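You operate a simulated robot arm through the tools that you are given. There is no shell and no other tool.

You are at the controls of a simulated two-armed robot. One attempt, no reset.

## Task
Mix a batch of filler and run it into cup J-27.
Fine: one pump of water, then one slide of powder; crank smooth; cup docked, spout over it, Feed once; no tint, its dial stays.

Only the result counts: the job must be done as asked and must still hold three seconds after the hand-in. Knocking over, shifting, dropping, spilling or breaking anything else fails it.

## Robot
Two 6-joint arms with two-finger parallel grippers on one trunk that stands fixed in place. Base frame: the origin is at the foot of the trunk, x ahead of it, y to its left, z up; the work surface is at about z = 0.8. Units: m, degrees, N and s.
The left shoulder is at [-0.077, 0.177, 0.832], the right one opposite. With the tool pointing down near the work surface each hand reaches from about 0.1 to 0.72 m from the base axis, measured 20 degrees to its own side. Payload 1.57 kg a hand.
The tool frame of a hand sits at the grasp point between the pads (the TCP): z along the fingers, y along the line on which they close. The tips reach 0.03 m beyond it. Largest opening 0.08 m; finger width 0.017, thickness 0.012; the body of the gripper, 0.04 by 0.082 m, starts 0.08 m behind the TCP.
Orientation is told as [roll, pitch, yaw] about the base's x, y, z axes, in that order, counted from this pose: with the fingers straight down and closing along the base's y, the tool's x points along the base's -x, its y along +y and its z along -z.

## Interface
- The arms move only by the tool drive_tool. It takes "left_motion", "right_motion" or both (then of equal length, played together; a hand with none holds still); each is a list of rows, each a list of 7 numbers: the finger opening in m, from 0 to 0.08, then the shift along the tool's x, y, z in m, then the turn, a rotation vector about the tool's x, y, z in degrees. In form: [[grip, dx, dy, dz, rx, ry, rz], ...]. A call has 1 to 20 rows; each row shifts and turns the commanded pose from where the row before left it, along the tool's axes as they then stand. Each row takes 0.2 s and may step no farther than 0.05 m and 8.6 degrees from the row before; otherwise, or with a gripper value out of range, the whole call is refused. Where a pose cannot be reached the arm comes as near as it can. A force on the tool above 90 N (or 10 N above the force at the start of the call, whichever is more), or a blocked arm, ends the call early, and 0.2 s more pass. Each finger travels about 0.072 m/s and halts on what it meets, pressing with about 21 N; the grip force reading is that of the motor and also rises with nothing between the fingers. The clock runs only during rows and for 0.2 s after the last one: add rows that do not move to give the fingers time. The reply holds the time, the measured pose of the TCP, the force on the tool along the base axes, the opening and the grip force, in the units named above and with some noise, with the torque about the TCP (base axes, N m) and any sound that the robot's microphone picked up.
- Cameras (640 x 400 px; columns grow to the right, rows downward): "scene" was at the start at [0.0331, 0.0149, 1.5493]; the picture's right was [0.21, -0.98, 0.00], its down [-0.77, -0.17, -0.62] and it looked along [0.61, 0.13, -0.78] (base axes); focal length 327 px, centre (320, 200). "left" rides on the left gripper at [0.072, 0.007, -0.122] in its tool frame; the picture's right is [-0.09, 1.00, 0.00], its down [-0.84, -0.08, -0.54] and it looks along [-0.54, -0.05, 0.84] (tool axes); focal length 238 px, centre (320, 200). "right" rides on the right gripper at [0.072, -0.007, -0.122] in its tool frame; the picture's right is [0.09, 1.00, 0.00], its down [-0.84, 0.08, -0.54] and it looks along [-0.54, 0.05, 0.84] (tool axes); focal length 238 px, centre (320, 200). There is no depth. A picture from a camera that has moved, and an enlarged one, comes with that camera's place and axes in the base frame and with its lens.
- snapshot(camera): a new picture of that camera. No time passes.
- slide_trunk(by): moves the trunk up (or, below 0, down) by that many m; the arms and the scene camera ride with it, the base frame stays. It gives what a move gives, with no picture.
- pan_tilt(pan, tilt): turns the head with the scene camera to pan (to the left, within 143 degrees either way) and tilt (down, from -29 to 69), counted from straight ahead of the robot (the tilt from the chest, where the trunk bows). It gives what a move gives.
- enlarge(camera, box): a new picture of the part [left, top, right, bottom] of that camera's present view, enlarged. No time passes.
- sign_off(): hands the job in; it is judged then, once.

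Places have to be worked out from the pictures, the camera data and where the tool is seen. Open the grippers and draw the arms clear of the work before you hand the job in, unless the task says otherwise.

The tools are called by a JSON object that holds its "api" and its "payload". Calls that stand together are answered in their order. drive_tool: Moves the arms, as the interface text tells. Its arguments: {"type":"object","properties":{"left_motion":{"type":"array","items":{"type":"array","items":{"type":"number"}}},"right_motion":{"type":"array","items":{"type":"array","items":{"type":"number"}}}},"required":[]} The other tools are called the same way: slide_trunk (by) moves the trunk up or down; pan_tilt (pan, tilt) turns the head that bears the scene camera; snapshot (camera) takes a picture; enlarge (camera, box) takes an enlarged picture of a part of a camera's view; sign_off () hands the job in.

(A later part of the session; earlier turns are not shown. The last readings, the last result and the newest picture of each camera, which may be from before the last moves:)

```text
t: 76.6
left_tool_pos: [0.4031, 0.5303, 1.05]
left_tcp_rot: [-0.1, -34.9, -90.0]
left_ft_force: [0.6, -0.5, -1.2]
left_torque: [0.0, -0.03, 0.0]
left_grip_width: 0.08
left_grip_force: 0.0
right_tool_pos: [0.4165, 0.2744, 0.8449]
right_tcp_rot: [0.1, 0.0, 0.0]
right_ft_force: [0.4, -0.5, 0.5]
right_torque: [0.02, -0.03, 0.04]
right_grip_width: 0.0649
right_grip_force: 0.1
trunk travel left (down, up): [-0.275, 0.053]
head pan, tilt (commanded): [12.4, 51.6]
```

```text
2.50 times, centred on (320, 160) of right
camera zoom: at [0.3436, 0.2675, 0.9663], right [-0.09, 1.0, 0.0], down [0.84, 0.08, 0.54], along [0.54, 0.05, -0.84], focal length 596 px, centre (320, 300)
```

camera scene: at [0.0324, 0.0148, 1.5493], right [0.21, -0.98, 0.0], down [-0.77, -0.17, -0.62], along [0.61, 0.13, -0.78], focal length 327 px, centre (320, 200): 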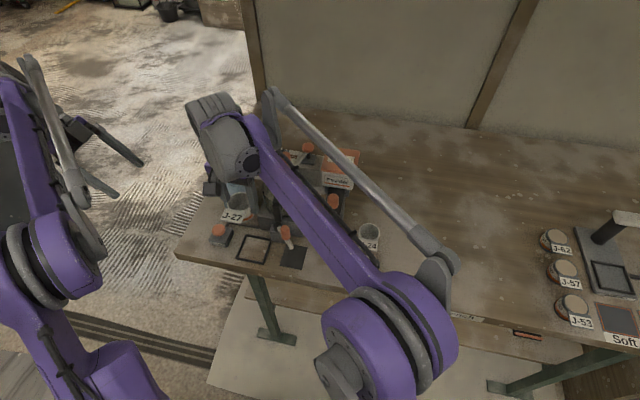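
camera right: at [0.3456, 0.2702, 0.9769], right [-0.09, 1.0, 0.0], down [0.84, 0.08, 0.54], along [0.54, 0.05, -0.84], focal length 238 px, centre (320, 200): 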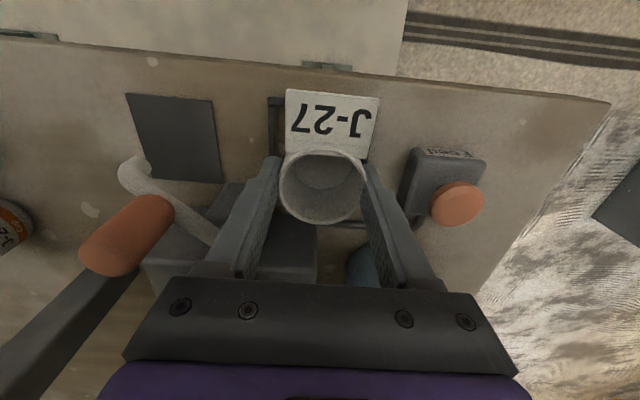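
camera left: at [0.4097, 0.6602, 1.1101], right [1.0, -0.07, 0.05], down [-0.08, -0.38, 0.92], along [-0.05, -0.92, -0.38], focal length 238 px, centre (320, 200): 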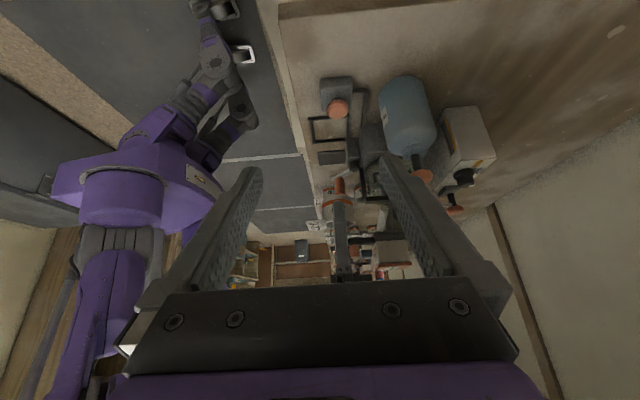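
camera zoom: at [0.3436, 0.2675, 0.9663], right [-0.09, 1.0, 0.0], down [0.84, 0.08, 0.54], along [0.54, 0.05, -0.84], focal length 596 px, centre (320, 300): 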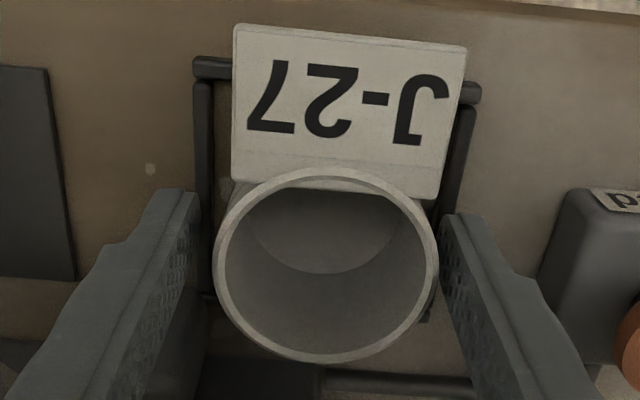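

The cup stands free in the dock with both fingers clear of it. I'll lift the right hand straight up, back off toward the robot, then move it to the right.

{"api": "drive_tool", "payload": {"right_motion": [[0.065, 0, 0, -0.02, 0, 0, 0], [0.065, 0, 0, -0.04, 0, 0, 0], [0.065, 0, 0, -0.045, 0, 0, 0], [0.065, 0, 0, -0.05, 0, 0, 0], [0.065, 0.035, 0, 0, 0, 0, 0], [0.065, 0.035, 0, 0, 0, 0, 0], [0.065, 0.03, 0, 0, 0, 0, 0], [0.065, 0, -0.045, 0, 0, 0, 0], [0.065, 0, -0.045, 0, 0, 0, 0], [0.065, 0, -0.045, 0, 0, 0, 0], [0.065, 0, -0.045, 0, 0, 0, 0], [0.065, 0, -0.045, 0, 0, 0, 0], [0.065, 0, -0.045, 0, 0, 0, 0], [0.065, 0, -0.045, 0, 0, 0, 0], [0.065, 0, -0.045, 0, 0, 0, 0], [0.065, 0, -0.045, 0, 0, 0, 0], [0.065, 0, -0.04, -0.02, 0, 0, 0], [0.065, 0, -0.04, -0.02, 0, 0, 0]]}}

{"api": "snapshot", "payload": {"camera": "scene"}}

{"api": "enlarge", "payload": {"camera": "scene", "box": [190, 140, 350, 280]}}

{"api": "enlarge", "payload": {"camera": "left", "box": [270, 70, 430, 230]}}

```text
t: 80.4
left_tool_pos: [0.4034, 0.5285, 1.0506]
left_tcp_rot: [-0.1, -34.9, -89.9]
left_ft_force: [0.3, 0.3, -0.3]
left_torque: [-0.03, 0.02, 0.03]
left_grip_width: 0.0803
left_grip_force: 0.0
right_tool_pos: [0.3155, -0.2128, 1.0405]
right_tcp_rot: [0.0, 0.0, 0.0]
right_ft_force: [0.4, -0.8, 0.9]
right_torque: [0.03, -0.03, -0.03]
right_grip_width: 0.0649
right_grip_force: 0.1
trunk travel left (down, up): [-0.275, 0.053]
head pan, tilt (commanded): [12.4, 51.6]
```

```text
taken
camera scene: at [0.0332, 0.0145, 1.5493], right [0.21, -0.98, 0.0], down [-0.77, -0.17, -0.62], along [0.61, 0.13, -0.78], focal length 327 px, centre (320, 200)
```

scene: 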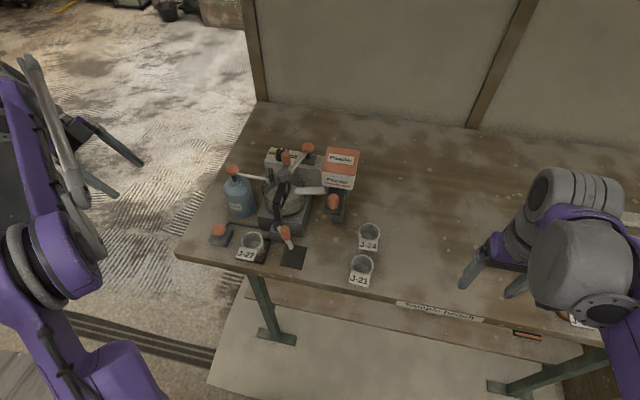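

```text
2.86 times, centred on (270, 210) of scene
camera zoom: at [0.0332, 0.0145, 1.5493], right [0.21, -0.98, 0.0], down [-0.77, -0.17, -0.62], along [0.61, 0.13, -0.78], focal length 935 px, centre (463, 171)
```

zoom: 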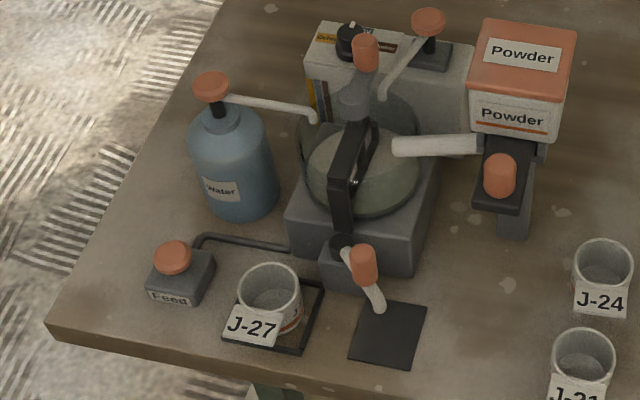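

```text
2.50 times, centred on (350, 150) of left
camera zoom: at [0.4103, 0.66, 1.11], right [1.0, -0.07, 0.05], down [-0.08, -0.38, 0.92], along [-0.05, -0.92, -0.38], focal length 596 px, centre (245, 325)
```

zoom: 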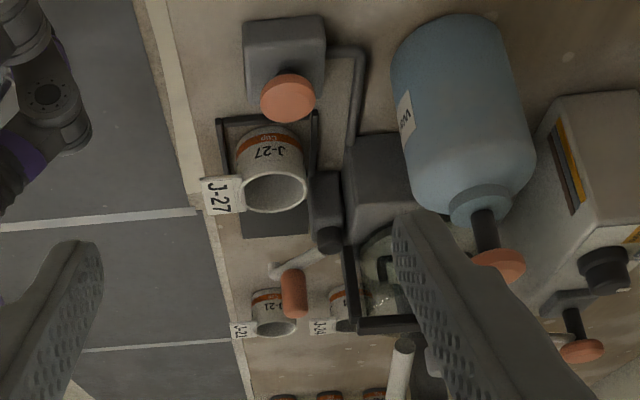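

J-27 stands in the frame. The spout pivot is at about (0.462, 0.217), its tip at (0.413, 0.171, 0.853) over the pad, and the orange grip is centred at (0.4285, 0.186, 0.89). The tip must swing about 95° clockwise to (0.4165, 0.275). I'll bring the right hand back above the spout grip, keeping the left camera as side view.

{"api": "drive_tool", "payload": {"right_motion": [[0.05, 0, 0.044, 0, 0, 0, 0], [0.05, 0, 0.044, 0, 0, 0, 0], [0.05, 0, 0.044, 0, 0, 0, 0], [0.05, 0, 0.044, 0, 0, 0, 0], [0.05, 0, 0.044, 0, 0, 0, 0], [0.05, 0, 0.044, 0, 0, 0, 0], [0.05, 0, 0.044, 0, 0, 0, 0], [0.05, 0, 0.044, 0, 0, 0, 0], [0.05, 0, 0.046, 0, 0, 0, 0], [0.05, -0.037, 0, 0, 0, 0, 0], [0.05, -0.037, 0, 0, 0, 0, 0], [0.05, -0.037, 0, 0.0, 0, 0, 0], [0.05, 0, 0, 0.02, 0, 0, 0], [0.05, 0, 0, 0.02, 0, 0, 0], [0.05, 0, 0, 0, 0, 0, 0]]}}

{"api": "snapshot", "payload": {"camera": "right"}}

{"api": "enlarge", "payload": {"camera": "left", "box": [290, 90, 390, 210]}}

{"api": "snapshot", "payload": {"camera": "scene"}}

```text
t: 83.6
left_tool_pos: [0.4021, 0.531, 1.0504]
left_tcp_rot: [0.0, -34.9, -90.1]
left_ft_force: [0.6, -0.7, -0.9]
left_torque: [0.02, -0.01, 0.0]
left_grip_width: 0.08
left_grip_force: 0.1
right_tool_pos: [0.4269, 0.1857, 1.0005]
right_tcp_rot: [0.1, 0.0, 0.0]
right_ft_force: [0.0, 0.6, -0.3]
right_torque: [-0.03, -0.02, -0.01]
right_grip_width: 0.0498
right_grip_force: 0.1
trunk travel left (down, up): [-0.275, 0.053]
head pan, tilt (commanded): [12.4, 51.6]
```

```text
taken
camera right: at [0.3549, 0.1803, 1.1217], right [-0.09, 1.0, 0.0], down [0.84, 0.08, 0.54], along [0.54, 0.05, -0.84], focal length 238 px, centre (320, 200)
```

right: 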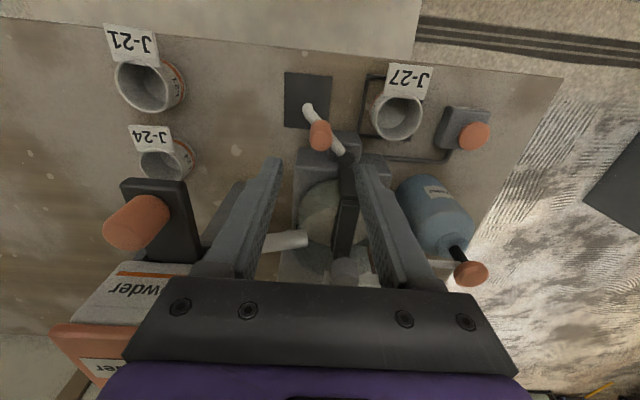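

```text
3.33 times, centred on (340, 150) of left
camera zoom: at [0.41, 0.6602, 1.11], right [1.0, -0.07, 0.05], down [-0.08, -0.38, 0.92], along [-0.05, -0.92, -0.38], focal length 794 px, centre (253, 367)
```

zoom: 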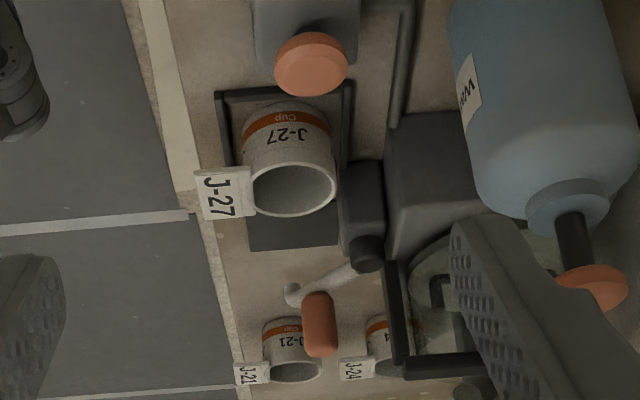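

```text
taken
camera scene: at [0.0328, 0.0148, 1.5493], right [0.21, -0.98, 0.0], down [-0.77, -0.17, -0.62], along [0.61, 0.13, -0.78], focal length 327 px, centre (320, 200)
```

scene: 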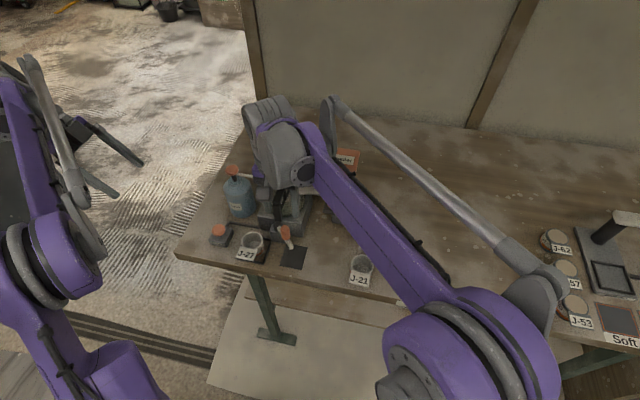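

The grip axis measures (0.4277, 0.1867), z from 0.867 to 0.913. The tip bottom (0.852) clears the cup rim (0.844) and the path misses the tag. I'll lower the right fingers around the grip to TCP z=0.908.

{"api": "drive_tool", "payload": {"right_motion": [[0.04, -0.001, 0.001, 0.03, 0, 0, 0], [0.04, 0, 0, 0.03, 0, 0, 0], [0.04, 0, 0, 0.02, 0, 0, 0], [0.04, 0, 0, 0.0125, 0, 0, 0]]}}

{"api": "snapshot", "payload": {"camera": "right"}}

{"api": "enlarge", "payload": {"camera": "left", "box": [290, 90, 390, 210]}}

```text
t: 84.6
left_tool_pos: [0.4026, 0.5298, 1.0505]
left_tcp_rot: [0.0, -34.8, -90.0]
left_ft_force: [0.2, -0.5, -1.0]
left_torque: [-0.01, -0.01, -0.01]
left_grip_width: 0.0801
left_grip_force: 0.1
right_tool_pos: [0.4285, 0.1884, 0.9068]
right_tcp_rot: [0.0, 0.0, 0.0]
right_ft_force: [-0.4, 0.2, -0.5]
right_torque: [0.0, -0.04, -0.02]
right_grip_width: 0.04
right_grip_force: 0.0
trunk travel left (down, up): [-0.275, 0.053]
head pan, tilt (commanded): [12.4, 51.6]
```

```text
taken
camera right: at [0.356, 0.1815, 1.0289], right [-0.09, 1.0, 0.0], down [0.84, 0.08, 0.54], along [0.54, 0.05, -0.84], focal length 238 px, centre (320, 200)
```

right: 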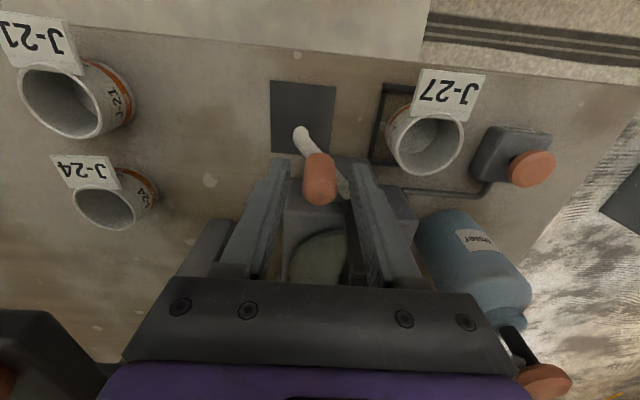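

```text
3.33 times, centred on (340, 150) of left
camera zoom: at [0.4103, 0.6603, 1.1098], right [1.0, -0.07, 0.05], down [-0.08, -0.38, 0.92], along [-0.05, -0.92, -0.38], focal length 794 px, centre (253, 367)
```

zoom: 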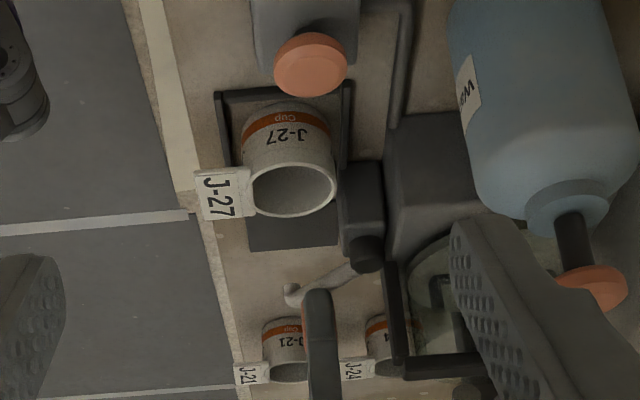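

The spout grip is between the right fingers. I'll close on it.

{"api": "drive_tool", "payload": {"right_motion": [[0.0, 0, 0, 0, 0, 0, 0], [0.0, 0, 0, 0, 0, 0, 0], [0.0, 0, 0, 0, 0, 0, 0]]}}

{"api": "snapshot", "payload": {"camera": "right"}}

```text
t: 85.4
left_tool_pos: [0.4023, 0.531, 1.0491]
left_tcp_rot: [0.0, -34.9, -90.0]
left_ft_force: [-0.5, -0.1, -0.3]
left_torque: [-0.03, 0.02, 0.02]
left_grip_width: 0.0802
left_grip_force: 0.1
right_tool_pos: [0.4277, 0.1883, 0.907]
right_tcp_rot: [0.0, 0.1, 0.0]
right_ft_force: [0.3, 1.8, -1.9]
right_torque: [-0.43, 0.06, 0.03]
right_grip_width: 0.0211
right_grip_force: 34.5
trunk travel left (down, up): [-0.275, 0.053]
head pan, tilt (commanded): [12.4, 51.6]
```

```text
taken
camera right: at [0.356, 0.1814, 1.029], right [-0.09, 1.0, 0.0], down [0.84, 0.08, 0.54], along [0.54, 0.05, -0.84], focal length 238 px, centre (320, 200)
```

right: 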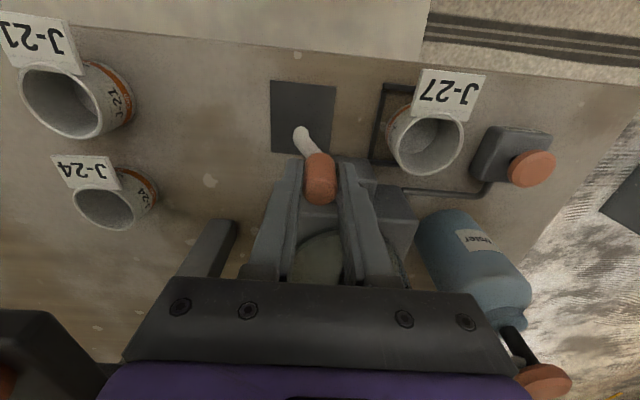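

The grip is held at 21 mm with no side load. I'll swing it about the pivot (0.460, 0.2185) at radius 44.5 mm, the first half (to 175°), and check.

{"api": "drive_tool", "payload": {"right_motion": [[0.0, 0.0056, 0.00743, 0, 0, 0, 0], [0.0, 0.00393, 0.00843, 0, 0, 0, 0], [0.0, 0.00209, 0.00906, 0, 0, 0, 0], [0.0, 0.00016, 0.0093, 0, 0, 0, 0]]}}

{"api": "snapshot", "payload": {"camera": "right"}}

{"api": "enlarge", "payload": {"camera": "left", "box": [290, 90, 390, 210]}}

```text
t: 86.4
left_tool_pos: [0.4031, 0.5307, 1.0498]
left_tcp_rot: [0.0, -34.9, -90.0]
left_ft_force: [1.2, -0.1, 0.6]
left_torque: [-0.04, -0.05, -0.01]
left_grip_width: 0.0801
left_grip_force: 0.1
right_tool_pos: [0.4172, 0.2231, 0.9099]
right_tcp_rot: [0.0, 0.0, 0.0]
right_ft_force: [-2.1, -5.5, -1.5]
right_torque: [-0.66, 0.27, -0.24]
right_grip_width: 0.0211
right_grip_force: 34.0
trunk travel left (down, up): [-0.275, 0.053]
head pan, tilt (commanded): [12.4, 51.6]
```

```text
taken
camera right: at [0.3441, 0.2162, 1.0297], right [-0.09, 1.0, 0.0], down [0.84, 0.08, 0.54], along [0.54, 0.05, -0.84], focal length 238 px, centre (320, 200)
```

right: 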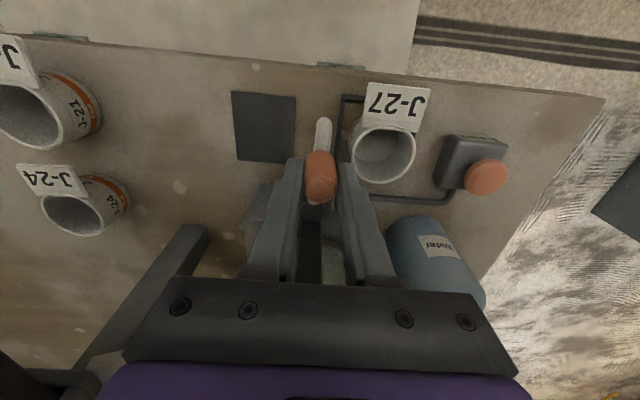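

```text
3.33 times, centred on (340, 150) of left
camera zoom: at [0.4102, 0.6604, 1.1099], right [1.0, -0.07, 0.05], down [-0.08, -0.38, 0.92], along [-0.05, -0.92, -0.38], focal length 794 px, centre (253, 367)
```

zoom: 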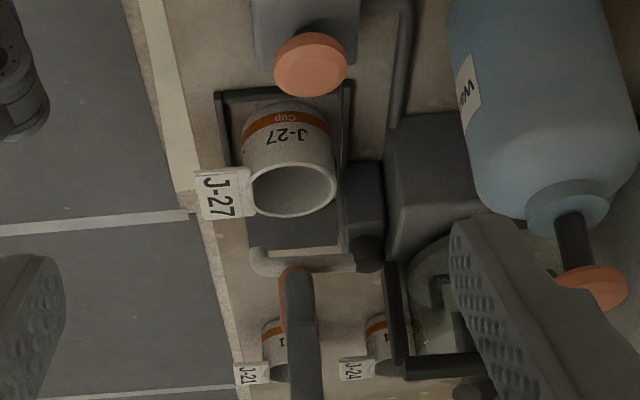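

The spout swings freely with about 8 N of drag; the tip is now at (0.395, 0.224, 0.854). I'll continue to about 139°.

{"api": "drive_tool", "payload": {"right_motion": [[0.0, -0.00178, 0.00913, 0, 0, 0, 0], [0.0, -0.00364, 0.00856, 0, 0, 0, 0], [0.0, -0.00534, 0.00762, 0, 0, 0, 0]]}}

{"api": "snapshot", "payload": {"camera": "right"}}

{"api": "enlarge", "payload": {"camera": "left", "box": [290, 90, 390, 210]}}

```text
t: 87.2
left_tool_pos: [0.4026, 0.5293, 1.0502]
left_tcp_rot: [0.1, -34.9, -90.0]
left_ft_force: [-0.4, 0.0, 0.0]
left_torque: [-0.01, -0.02, -0.01]
left_grip_width: 0.08
left_grip_force: 0.1
right_tool_pos: [0.4263, 0.2457, 0.9079]
right_tcp_rot: [0.1, 0.1, -0.1]
right_ft_force: [-1.8, -5.8, 4.1]
right_torque: [-0.24, 0.37, -0.26]
right_grip_width: 0.0216
right_grip_force: 34.7
trunk travel left (down, up): [-0.275, 0.053]
head pan, tilt (commanded): [12.4, 51.6]
```

```text
taken
camera right: at [0.3547, 0.24, 1.0296], right [-0.09, 1.0, 0.0], down [0.84, 0.08, 0.54], along [0.54, 0.05, -0.84], focal length 238 px, centre (320, 200)
```

right: 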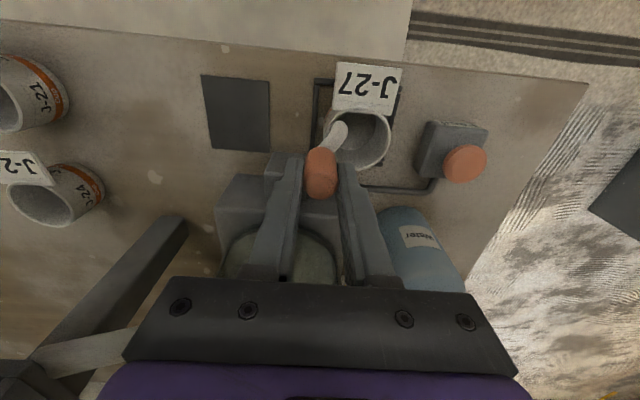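

```text
3.33 times, centred on (340, 150) of left
camera zoom: at [0.4099, 0.6594, 1.1106], right [1.0, -0.07, 0.05], down [-0.08, -0.38, 0.92], along [-0.05, -0.92, -0.38], focal length 794 px, centre (253, 367)
```

zoom: 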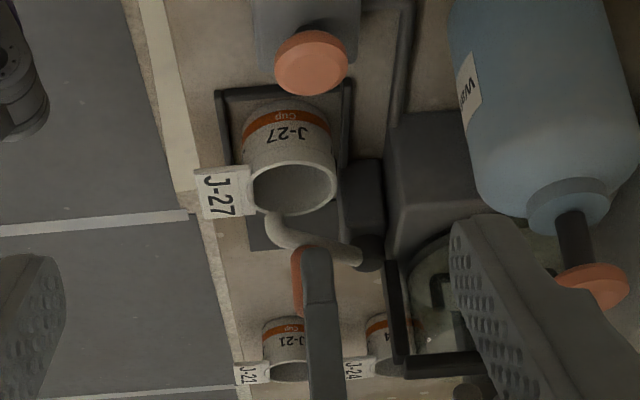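

The spout tip is now over the near rim and the cup is undisturbed. The cup centre lies about 13° further, so I'll continue in two small steps.

{"api": "drive_tool", "payload": {"right_motion": [[0.0, -0.0036, 0.00393, 0, 0, 0, 0], [0.0, -0.00406, 0.00347, 0, 0, 0, 0], [0.0, 0, 0, 0, 0, 0, 0]]}}

{"api": "enlarge", "payload": {"camera": "right", "box": [260, 60, 460, 220]}}

{"api": "enlarge", "payload": {"camera": "left", "box": [300, 100, 370, 170]}}

```text
t: 88.0
left_tool_pos: [0.4022, 0.5289, 1.0506]
left_tcp_rot: [0.1, -34.7, -90.0]
left_ft_force: [0.4, -0.5, 0.7]
left_torque: [0.02, 0.02, -0.03]
left_grip_width: 0.08
left_grip_force: 0.1
right_tool_pos: [0.4338, 0.2527, 0.9081]
right_tcp_rot: [0.0, 0.0, 0.0]
right_ft_force: [-12.2, -16.0, -6.1]
right_torque: [0.2, 0.21, -0.09]
right_grip_width: 0.0209
right_grip_force: 34.2
trunk travel left (down, up): [-0.275, 0.053]
head pan, tilt (commanded): [12.4, 51.6]
```

```text
2.50 times, centred on (360, 140) of right
camera zoom: at [0.3618, 0.2468, 1.0296], right [-0.09, 1.0, 0.0], down [0.84, 0.08, 0.54], along [0.54, 0.05, -0.84], focal length 596 px, centre (220, 350)
```

zoom: 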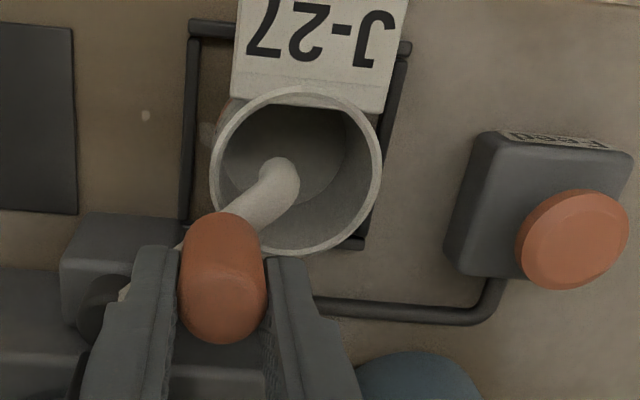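

```text
5.71 times, centred on (335, 135) of left
camera zoom: at [0.4093, 0.6591, 1.1108], right [1.0, -0.07, 0.05], down [-0.08, -0.38, 0.92], along [-0.05, -0.92, -0.38], focal length 1362 px, centre (234, 571)
```

zoom: 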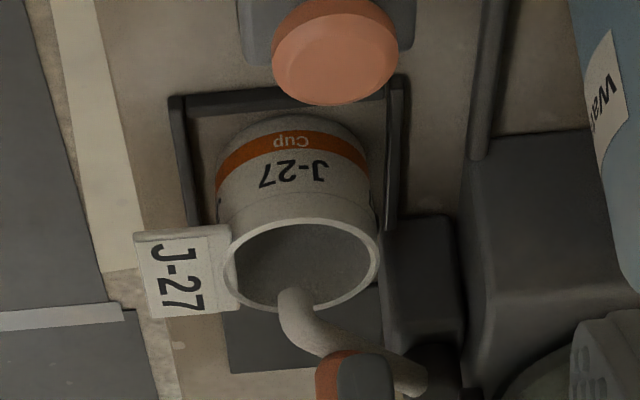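

The tip is now over the cup, within about 6 mm of its centre, and the drag rose to 20 N, which suggests the end stop. I'll nudge 2 mm more to confirm.

{"api": "drive_tool", "payload": {"right_motion": [[0.0, -0.0016, 0.0013, 0, 0, 0, 0], [0.0, 0, 0, 0, 0, 0, 0]]}}

{"api": "enlarge", "payload": {"camera": "right", "box": [260, 60, 460, 220]}}

```text
t: 88.6
left_tool_pos: [0.4008, 0.5292, 1.0515]
left_tcp_rot: [0.0, -34.8, -90.0]
left_ft_force: [0.0, 0.0, -0.2]
left_torque: [0.0, -0.05, 0.0]
left_grip_width: 0.08
left_grip_force: 0.1
right_tool_pos: [0.4354, 0.2519, 0.9081]
right_tcp_rot: [-0.1, 0.0, 0.0]
right_ft_force: [-22.2, -24.2, -16.2]
right_torque: [0.16, 0.32, 0.07]
right_grip_width: 0.0211
right_grip_force: 34.6
trunk travel left (down, up): [-0.275, 0.053]
head pan, tilt (commanded): [12.4, 51.6]
```

```text
2.50 times, centred on (360, 140) of right
camera zoom: at [0.3625, 0.2472, 1.0298], right [-0.09, 1.0, 0.0], down [0.84, 0.08, 0.54], along [0.54, 0.05, -0.84], focal length 596 px, centre (220, 350)
```

zoom: 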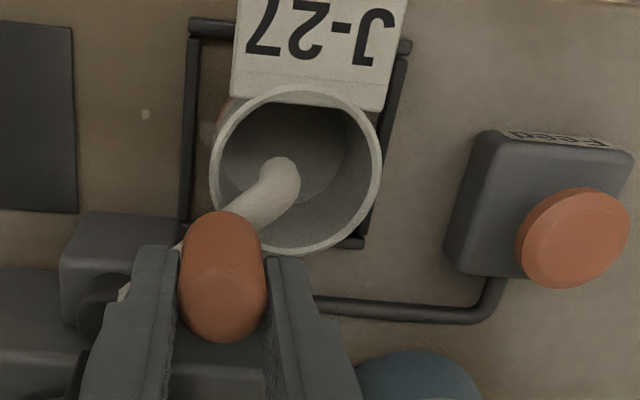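

Force rose to 33 N with no movement, so the spout is at its stop over the cup. I'll undo the last nudge, open the fingers, lift straight up and check the spout stays.

{"api": "drive_tool", "payload": {"right_motion": [[0.0, 0.0016, -0.0013, 0, 0, 0, 0], [0.035, 0, 0, 0, 0, 0, 0], [0.035, 0, 0, 0, 0, 0, 0], [0.035, 0, 0, -0.02, 0, 0, 0], [0.035, 0, 0, -0.03, 0, 0, 0], [0.035, 0, 0, -0.04, 0, 0, 0], [0.035, 0, 0, 0, 0, 0, 0]]}}

{"api": "snapshot", "payload": {"camera": "right"}}

{"api": "enlarge", "payload": {"camera": "left", "box": [300, 90, 400, 190]}}

```text
t: 90.2
left_tool_pos: [0.4035, 0.5317, 1.0495]
left_tcp_rot: [0.0, -34.9, -90.0]
left_ft_force: [0.7, 0.2, 0.0]
left_torque: [-0.01, 0.0, -0.01]
left_grip_width: 0.0799
left_grip_force: 0.1
right_tool_pos: [0.4353, 0.2547, 0.9968]
right_tcp_rot: [0.0, 0.0, 0.0]
right_ft_force: [-0.1, 0.5, -0.4]
right_torque: [0.0, 0.01, -0.01]
right_grip_width: 0.0351
right_grip_force: 0.2
trunk travel left (down, up): [-0.275, 0.053]
head pan, tilt (commanded): [12.4, 51.6]
```

```text
taken
camera right: at [0.3625, 0.2478, 1.1188], right [-0.09, 1.0, 0.0], down [0.84, 0.08, 0.54], along [0.54, 0.05, -0.84], focal length 238 px, centre (320, 200)
```

right: 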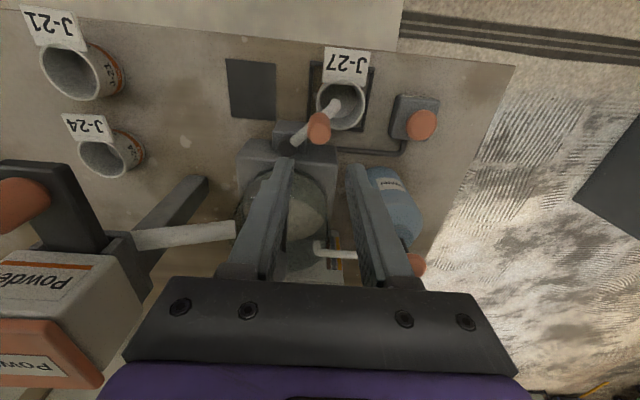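

```text
4.00 times, centred on (350, 140) of left
camera zoom: at [0.4104, 0.6603, 1.1098], right [1.0, -0.07, 0.05], down [-0.08, -0.38, 0.92], along [-0.05, -0.92, -0.38], focal length 953 px, centre (200, 440)
```

zoom: 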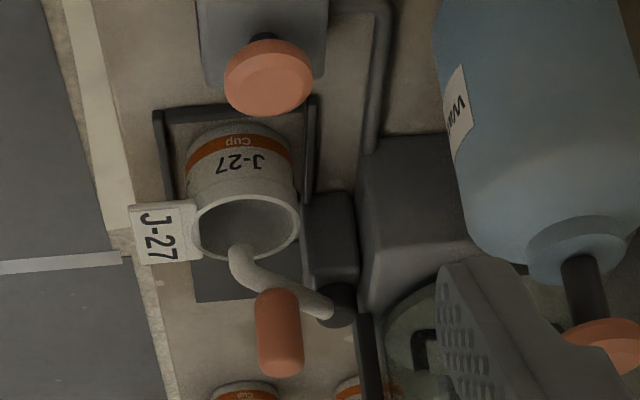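

The spout stays over the cup after release. I'll retract the right hand up, back and to the right, while the left hand closes and tilts back to vertical for the Feed button.

{"api": "drive_tool", "payload": {"right_motion": [[0.035, 0, 0, -0.04, 0, 0, 0], [0.035, 0.04, 0, 0, 0, 0, 0], [0.035, 0.04, 0, 0, 0, 0, 0], [0.035, 0.035, 0, 0, 0, 0, 0], [0.035, 0, -0.045, 0, 0, 0, 0], [0.035, 0, -0.045, 0, 0, 0, 0], [0.035, 0, -0.045, 0, 0, 0, 0], [0.035, 0, -0.045, 0, 0, 0, 0], [0.035, 0, -0.045, 0, 0, 0, 0], [0.035, 0, -0.045, 0, 0, 0, 0], [0.035, 0, -0.045, 0, 0, 0, 0], [0.035, 0, -0.045, 0, 0, 0, 0], [0.035, 0, -0.045, 0, 0, 0, 0], [0.035, 0, -0.045, 0, 0, 0, 0]], "left_motion": [[0.0, 0, 0, 0, 0, 7, 0], [0.0, 0, 0, 0, 0, 7, 0], [0.0, 0, 0, 0, 0, 7, 0], [0.0, 0, 0, 0, 0, 7, 0], [0.0, 0, 0, 0, 0, 7, 0], [0.0, 0, 0, 0, 0, 0, 0], [0.0, 0, 0, 0, 0, 0, 0], [0.0, 0, 0, 0, 0, 0, 0], [0.0, 0, 0, 0, 0, 0, 0], [0.0, 0, 0, 0, 0, 0, 0], [0.0, 0, 0, 0, 0, 0, 0], [0.0, 0, 0, 0, 0, 0, 0], [0.0, 0, 0, 0, 0, 0, 0], [0.0, 0, 0, 0, 0, 0, 0]]}}

{"api": "snapshot", "payload": {"camera": "scene"}}

{"api": "enlarge", "payload": {"camera": "scene", "box": [190, 140, 350, 280]}}

{"api": "snapshot", "payload": {"camera": "left"}}

```text
t: 93.2
left_tool_pos: [0.4026, 0.5294, 1.0492]
left_tcp_rot: [0.0, 0.1, -90.1]
left_ft_force: [0.1, -0.1, 0.1]
left_torque: [0.04, 0.0, -0.04]
left_grip_width: 0.0001
left_grip_force: 21.3
right_tool_pos: [0.3205, -0.1946, 1.0378]
right_tcp_rot: [0.0, 0.0, 0.1]
right_ft_force: [-0.9, 0.6, 1.0]
right_torque: [0.05, -0.01, 0.0]
right_grip_width: 0.035
right_grip_force: 0.1
trunk travel left (down, up): [-0.275, 0.053]
head pan, tilt (commanded): [12.4, 51.6]
```

```text
taken
camera scene: at [0.0332, 0.0144, 1.5493], right [0.21, -0.98, 0.0], down [-0.77, -0.17, -0.62], along [0.61, 0.13, -0.78], focal length 327 px, centre (320, 200)
```

scene: 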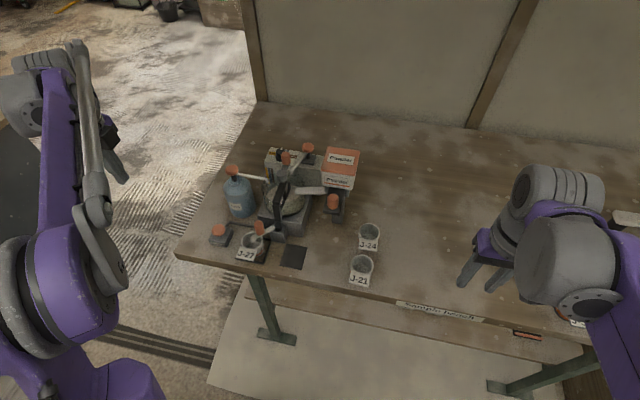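

```text
2.86 times, centred on (270, 210) of scene
camera zoom: at [0.0332, 0.0144, 1.5493], right [0.21, -0.98, 0.0], down [-0.77, -0.17, -0.62], along [0.61, 0.13, -0.78], focal length 935 px, centre (463, 171)
```

zoom: 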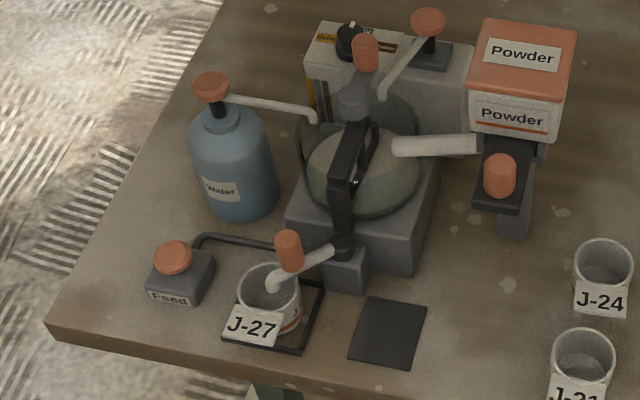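

```text
taken
camera left: at [0.4103, 0.6026, 1.1737], right [1.0, -0.09, 0.0], down [-0.08, -0.84, 0.54], along [-0.05, -0.54, -0.84], focal length 238 px, centre (320, 200)
```

left: 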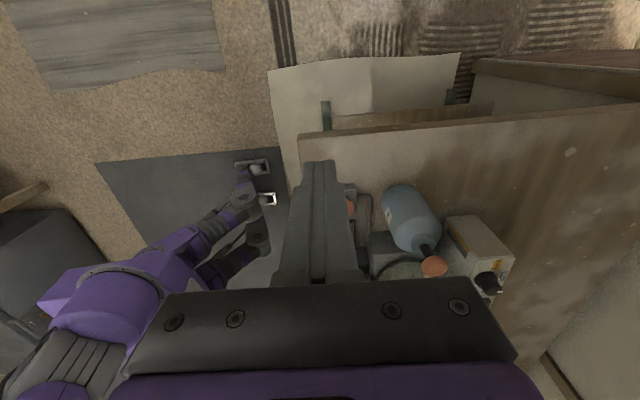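

The spout tip sits over J-27 and everything else is in place. Feed button estimates average (0.427, 0.368), top about z=0.855. I'll bring the closed left fingers above it.

{"api": "drive_tool", "payload": {"left_motion": [[0.0, -0.0404, 0.0061, 0, 0, 0, 0], [0.0, -0.0404, 0.0061, 0, 0, 0, 0], [0.0, -0.0404, 0.0061, 0, 0, 0, 0], [0.0, -0.0404, 0.0061, 0, 0, 0, 0], [0.0, 0, 0, 0.04, 0, 0, 0], [0.0, 0, 0, 0.04, 0, 0, 0], [0.0, 0, 0, 0.03, 0, 0, 0], [0.0, 0, 0, 0, 0, 0, 0]]}}

{"api": "snapshot", "payload": {"camera": "left"}}

{"api": "enlarge", "payload": {"camera": "scene", "box": [180, 170, 290, 280]}}

{"api": "snapshot", "payload": {"camera": "right"}}

```text
t: 95.0
left_tool_pos: [0.4262, 0.3668, 0.94]
left_tcp_rot: [0.0, 0.1, -90.0]
left_ft_force: [0.3, 0.0, -0.2]
left_torque: [0.0, -0.01, -0.03]
left_grip_width: 0.0
left_grip_force: 21.5
right_tool_pos: [0.3201, -0.1965, 1.0388]
right_tcp_rot: [0.1, 0.0, 0.0]
right_ft_force: [-1.0, -0.2, 0.2]
right_torque: [-0.02, -0.01, 0.02]
right_grip_width: 0.0351
right_grip_force: 0.1
trunk travel left (down, up): [-0.275, 0.053]
head pan, tilt (commanded): [12.4, 51.6]
```

```text
taken
camera left: at [0.4339, 0.4407, 1.0632], right [1.0, -0.09, 0.0], down [-0.08, -0.84, 0.54], along [-0.05, -0.54, -0.84], focal length 238 px, centre (320, 200)
```

left: 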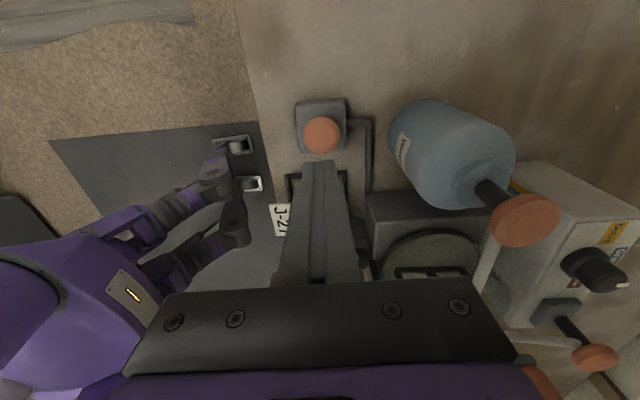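

```text
3.64 times, centred on (235, 225) of scene
camera zoom: at [0.0329, 0.0146, 1.5493], right [0.21, -0.98, 0.0], down [-0.77, -0.17, -0.62], along [0.61, 0.13, -0.78], focal length 1190 px, centre (629, 109)
```

zoom: 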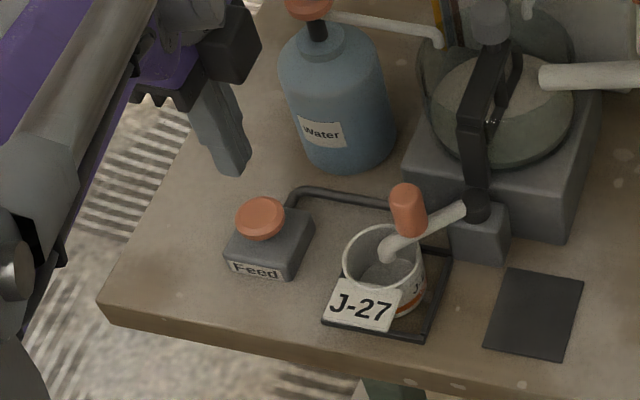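

```text
taken
camera right: at [0.2485, -0.2012, 1.159], right [-0.09, 1.0, 0.0], down [0.84, 0.08, 0.54], along [0.54, 0.05, -0.84], focal length 238 px, centre (320, 200)
```

right: 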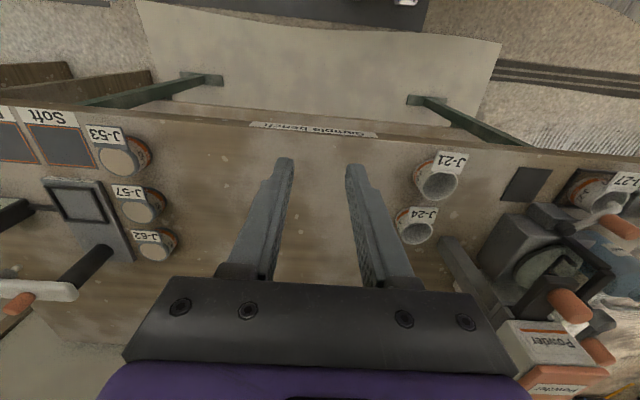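

Combining the new close view with the scene ray, the Feed button centre is (0.4295, 0.370) with its top near z≈0.848. I'll shift 3 mm each way and lower the tips to about 0.86.

{"api": "drive_tool", "payload": {"left_motion": [[0.0, 0.0035, 0.003, 0.02, 0, 0, 0], [0.0, 0, 0, 0.02, 0, 0, 0], [0.0, 0, 0, 0.01, 0, 0, 0], [0.0, 0, 0, 0, 0, 0, 0]]}}

{"api": "enlarge", "payload": {"camera": "left", "box": [260, 90, 400, 230]}}

{"api": "enlarge", "payload": {"camera": "scene", "box": [190, 190, 270, 260]}}

```text
t: 96.0
left_tool_pos: [0.4317, 0.3715, 0.8899]
left_tcp_rot: [0.0, 0.1, -90.0]
left_ft_force: [-0.4, -0.1, -0.6]
left_torque: [0.01, 0.01, 0.0]
left_grip_width: 0.0002
left_grip_force: 20.9
right_tool_pos: [0.3209, -0.1946, 1.036]
right_tcp_rot: [0.1, 0.0, -0.1]
right_ft_force: [-0.6, 0.6, -0.3]
right_torque: [0.0, 0.0, -0.02]
right_grip_width: 0.0351
right_grip_force: 0.1
trunk travel left (down, up): [-0.275, 0.053]
head pan, tilt (commanded): [12.4, 51.6]
```

```text
2.86 times, centred on (330, 160) of left
camera zoom: at [0.4378, 0.4447, 1.0133], right [1.0, -0.09, 0.0], down [-0.08, -0.84, 0.54], along [-0.05, -0.54, -0.84], focal length 681 px, centre (291, 314)
```

zoom: 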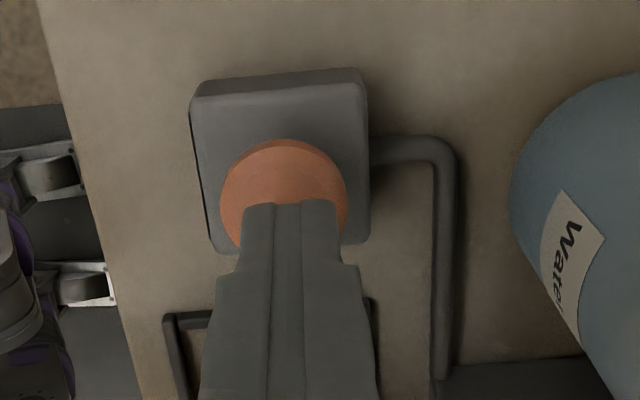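

```text
5.71 times, centred on (230, 225) of scene
camera zoom: at [0.033, 0.0148, 1.5493], right [0.21, -0.98, 0.0], down [-0.77, -0.17, -0.62], along [0.61, 0.13, -0.78], focal length 1869 px, centre (834, 57)
```

zoom: 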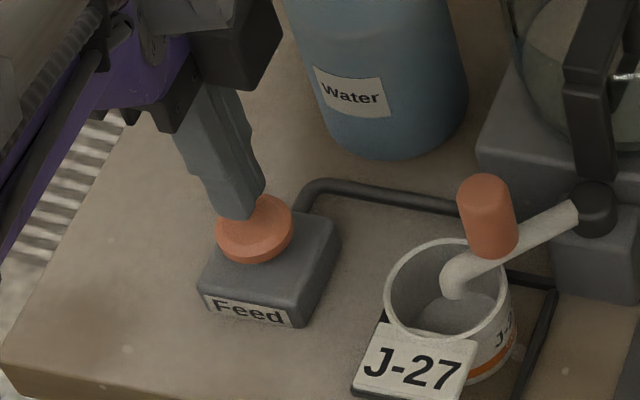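

The tip is just above the button, about 2 mm off centre. I'll trim that and ease down 15 mm in 3 mm steps, watching the force.

{"api": "drive_tool", "payload": {"left_motion": [[0.0, -0.002, -0.001, 0.003, 0, 0, 0], [0.0, 0, 0, 0.003, 0, 0, 0], [0.0, 0, 0, 0.003, 0, 0, 0], [0.0, 0, 0, 0.003, 0, 0, 0], [0.0, 0, 0, 0.003, 0, 0, 0]]}}

{"api": "enlarge", "payload": {"camera": "scene", "box": [190, 190, 270, 260]}}

```text
t: 97.2
left_tool_pos: [0.4294, 0.3702, 0.8752]
left_tcp_rot: [0.1, 0.0, -90.0]
left_ft_force: [1.1, -0.2, 2.2]
left_torque: [-0.02, -0.03, -0.03]
left_grip_width: 0.0002
left_grip_force: 21.1
right_tool_pos: [0.321, -0.1945, 1.0375]
right_tcp_rot: [0.0, -0.1, -0.1]
right_ft_force: [1.0, 0.0, -0.2]
right_torque: [0.02, 0.01, 0.01]
right_grip_width: 0.0352
right_grip_force: 0.1
trunk travel left (down, up): [-0.275, 0.053]
head pan, tilt (commanded): [12.4, 51.6]
```

```text
5.71 times, centred on (230, 225) of scene
camera zoom: at [0.0331, 0.0148, 1.5493], right [0.21, -0.98, 0.0], down [-0.77, -0.17, -0.62], along [0.61, 0.13, -0.78], focal length 1869 px, centre (834, 57)
```

zoom: 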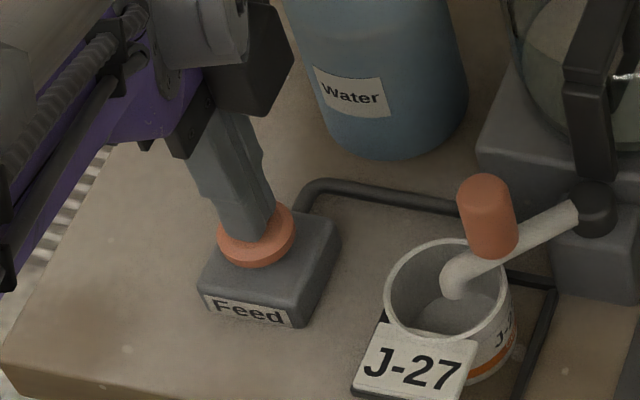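

Contact at about 2 N, right on the button. I'll press further in 2 mm steps.

{"api": "drive_tool", "payload": {"left_motion": [[0.0, 0, 0, 0.002, 0, 0, 0], [0.0, 0, 0, 0.002, 0, 0, 0], [0.0, 0, 0, 0.002, 0, 0, 0], [0.0, 0, 0, 0.002, 0, 0, 0]]}}

{"api": "enlarge", "payload": {"camera": "scene", "box": [190, 190, 270, 260]}}

```text
t: 98.2
left_tool_pos: [0.4295, 0.3701, 0.8685]
left_tcp_rot: [0.2, 0.2, -89.9]
left_ft_force: [3.4, 1.0, 20.8]
left_torque: [0.01, -0.06, -0.04]
left_grip_width: 0.0001
left_grip_force: 21.1
right_tool_pos: [0.3205, -0.1956, 1.0377]
right_tcp_rot: [0.0, -0.1, 0.0]
right_ft_force: [0.2, -0.7, -0.2]
right_torque: [-0.01, -0.03, -0.02]
right_grip_width: 0.035
right_grip_force: 0.0
trunk travel left (down, up): [-0.275, 0.053]
head pan, tilt (commanded): [12.4, 51.6]
heard: click
```

```text
5.71 times, centred on (230, 225) of scene
camera zoom: at [0.032, 0.0138, 1.5496], right [0.21, -0.98, 0.0], down [-0.77, -0.17, -0.62], along [0.61, 0.13, -0.78], focal length 1869 px, centre (834, 57)
```

zoom: 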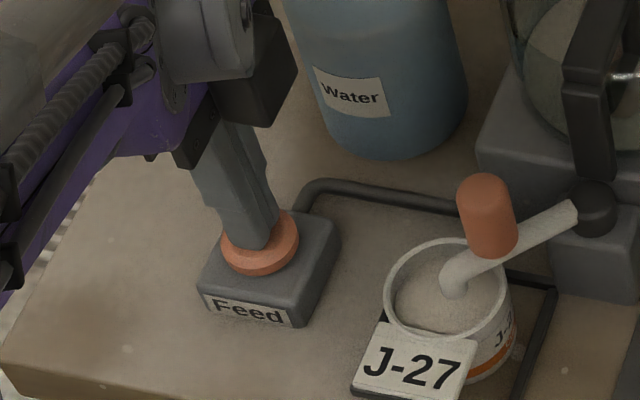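

A click sounded and J-27 has filled with the smooth mix. I'll lift straight off the button and draw the left hand up and out to the left.

{"api": "drive_tool", "payload": {"left_motion": [[0.0, 0, 0, -0.015, 0, 0, 0], [0.0, 0, 0, -0.03, 0, 0, 0], [0.0, 0, 0, -0.045, 0, 0, 0], [0.0, 0, 0, -0.045, 0, 0, 0], [0.0, 0.04, 0, -0.02, 0, 0, 0], [0.0, 0.045, 0, 0, 0, 0, 0], [0.0, 0.045, 0, 0, 0, 0, 0], [0.04, 0.03, -0.03, 0, 0, 0, 0], [0.08, 0, -0.03, 0, 0, 0, 0], [0.08, 0, 0, 0, 0, 0, 0]]}}

{"api": "snapshot", "payload": {"camera": "scene"}}

{"api": "enlarge", "payload": {"camera": "scene", "box": [190, 130, 370, 280]}}

{"api": "snapshot", "payload": {"camera": "left"}}

```text
t: 100.4
left_tool_pos: [0.3696, 0.5298, 1.0209]
left_tcp_rot: [-0.1, 0.2, -89.9]
left_ft_force: [0.2, -0.3, -0.4]
left_torque: [0.0, 0.01, 0.01]
left_grip_width: 0.0798
left_grip_force: 0.1
right_tool_pos: [0.3214, -0.1957, 1.0379]
right_tcp_rot: [0.0, 0.1, 0.0]
right_ft_force: [0.5, -0.3, -0.7]
right_torque: [0.01, 0.0, 0.0]
right_grip_width: 0.035
right_grip_force: 0.0
trunk travel left (down, up): [-0.275, 0.053]
head pan, tilt (commanded): [12.4, 51.6]
```

```text
taken
camera scene: at [0.0336, 0.0155, 1.5493], right [0.21, -0.98, 0.0], down [-0.77, -0.17, -0.62], along [0.61, 0.13, -0.78], focal length 327 px, centre (320, 200)
```

scene: 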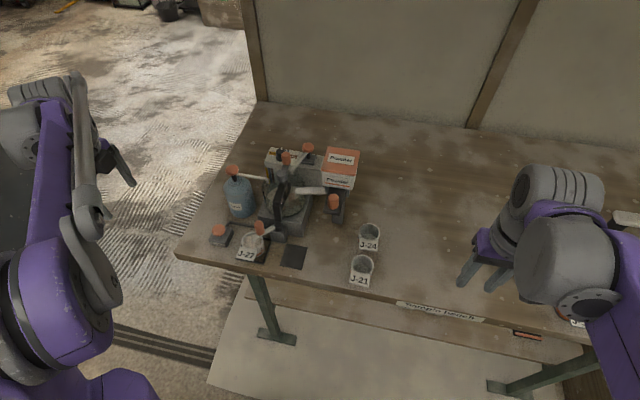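

```text
2.67 times, centred on (280, 205) of scene
camera zoom: at [0.0336, 0.0155, 1.5493], right [0.21, -0.98, 0.0], down [-0.77, -0.17, -0.62], along [0.61, 0.13, -0.78], focal length 872 px, centre (427, 187)
```

zoom: 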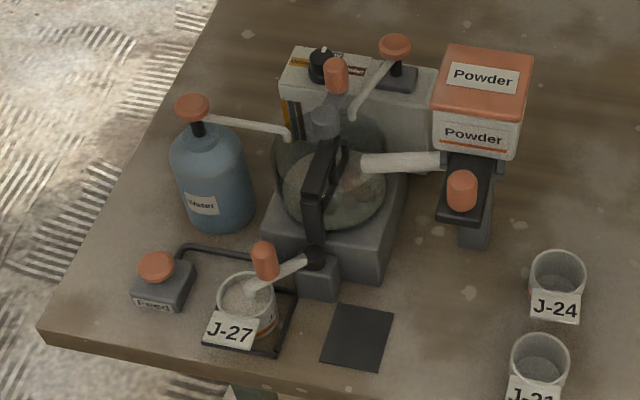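

```text
taken
camera left: at [0.3767, 0.6034, 1.1445], right [1.0, -0.09, 0.0], down [-0.08, -0.84, 0.54], along [-0.05, -0.54, -0.84], focal length 238 px, centre (320, 200)
```

left: 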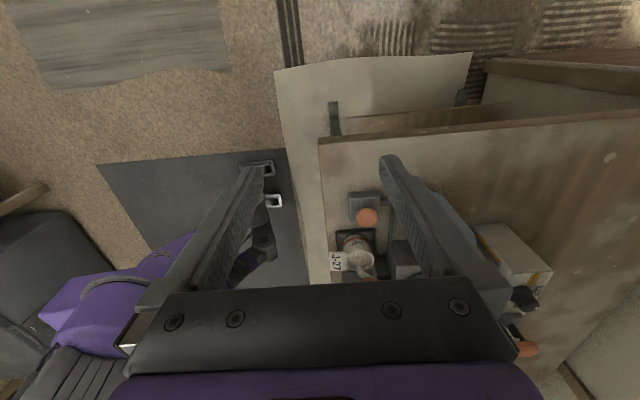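

The cup is full and still docked under the spout. I'll fully open the right gripper, raise both hands a little, and make a final close check of cup, bowl and tint dial.

{"api": "drive_tool", "payload": {"left_motion": [[0.08, 0.02, -0.01, -0.03, 0, 0, 0], [0.08, 0.02, -0.01, -0.03, 0, 0, 0], [0.08, 0, 0, 0, 0, 0, 0], [0.08, 0, 0, 0, 0, 0, 0]], "right_motion": [[0.08, 0.01, 0, -0.03, 0, 0, 0], [0.08, 0.01, 0, -0.03, 0, 0, 0], [0.08, 0, 0, 0, 0, 0, 0], [0.08, 0, 0, 0, 0, 0, 0]]}}

{"api": "enlarge", "payload": {"camera": "scene", "box": [200, 200, 300, 270]}}

{"api": "enlarge", "payload": {"camera": "scene", "box": [250, 135, 350, 225]}}

{"api": "snapshot", "payload": {"camera": "right"}}

```text
t: 101.4
left_tool_pos: [0.3492, 0.5687, 1.0816]
left_tcp_rot: [0.1, 0.2, -90.0]
left_ft_force: [0.7, -0.1, -0.3]
left_torque: [-0.03, 0.02, 0.01]
left_grip_width: 0.0799
left_grip_force: 0.1
right_tool_pos: [0.2986, -0.1951, 1.0989]
right_tcp_rot: [-0.1, 0.1, 0.1]
right_ft_force: [-0.6, 0.7, 0.0]
right_torque: [0.0, 0.0, 0.02]
right_grip_width: 0.0799
right_grip_force: 0.1
trunk travel left (down, up): [-0.275, 0.053]
head pan, tilt (commanded): [12.4, 51.6]
```

```text
5.71 times, centred on (250, 235) of scene
camera zoom: at [0.0329, 0.0151, 1.5493], right [0.21, -0.98, 0.0], down [-0.77, -0.17, -0.62], along [0.61, 0.13, -0.78], focal length 1869 px, centre (720, 0)
```

zoom: 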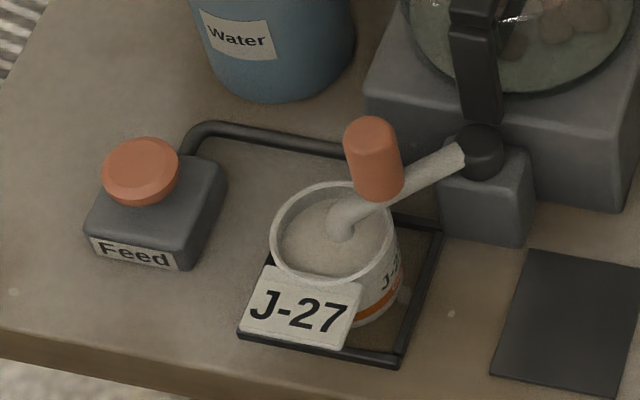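

```text
4.44 times, centred on (300, 180) of scene
camera zoom: at [0.0329, 0.0151, 1.5493], right [0.21, -0.98, 0.0], down [-0.77, -0.17, -0.62], along [0.61, 0.13, -0.78], focal length 1454 px, centre (409, 289)
```

zoom: 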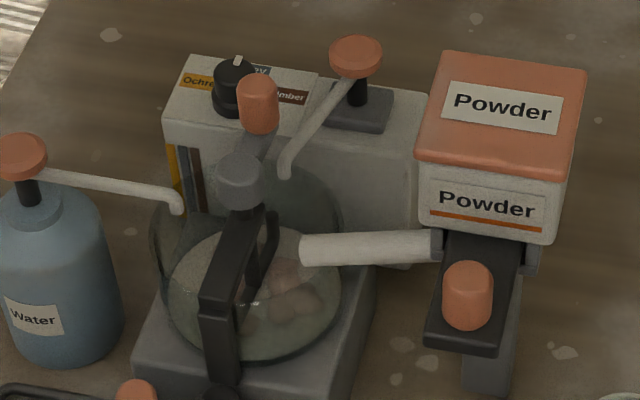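

```text
taken
camera right: at [0.2279, -0.2011, 1.2198], right [-0.09, 1.0, 0.0], down [0.84, 0.08, 0.54], along [0.54, 0.05, -0.84], focal length 238 px, centre (320, 200)
```

right: 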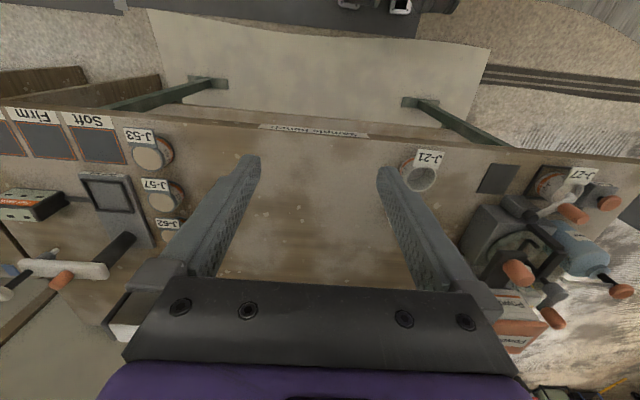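

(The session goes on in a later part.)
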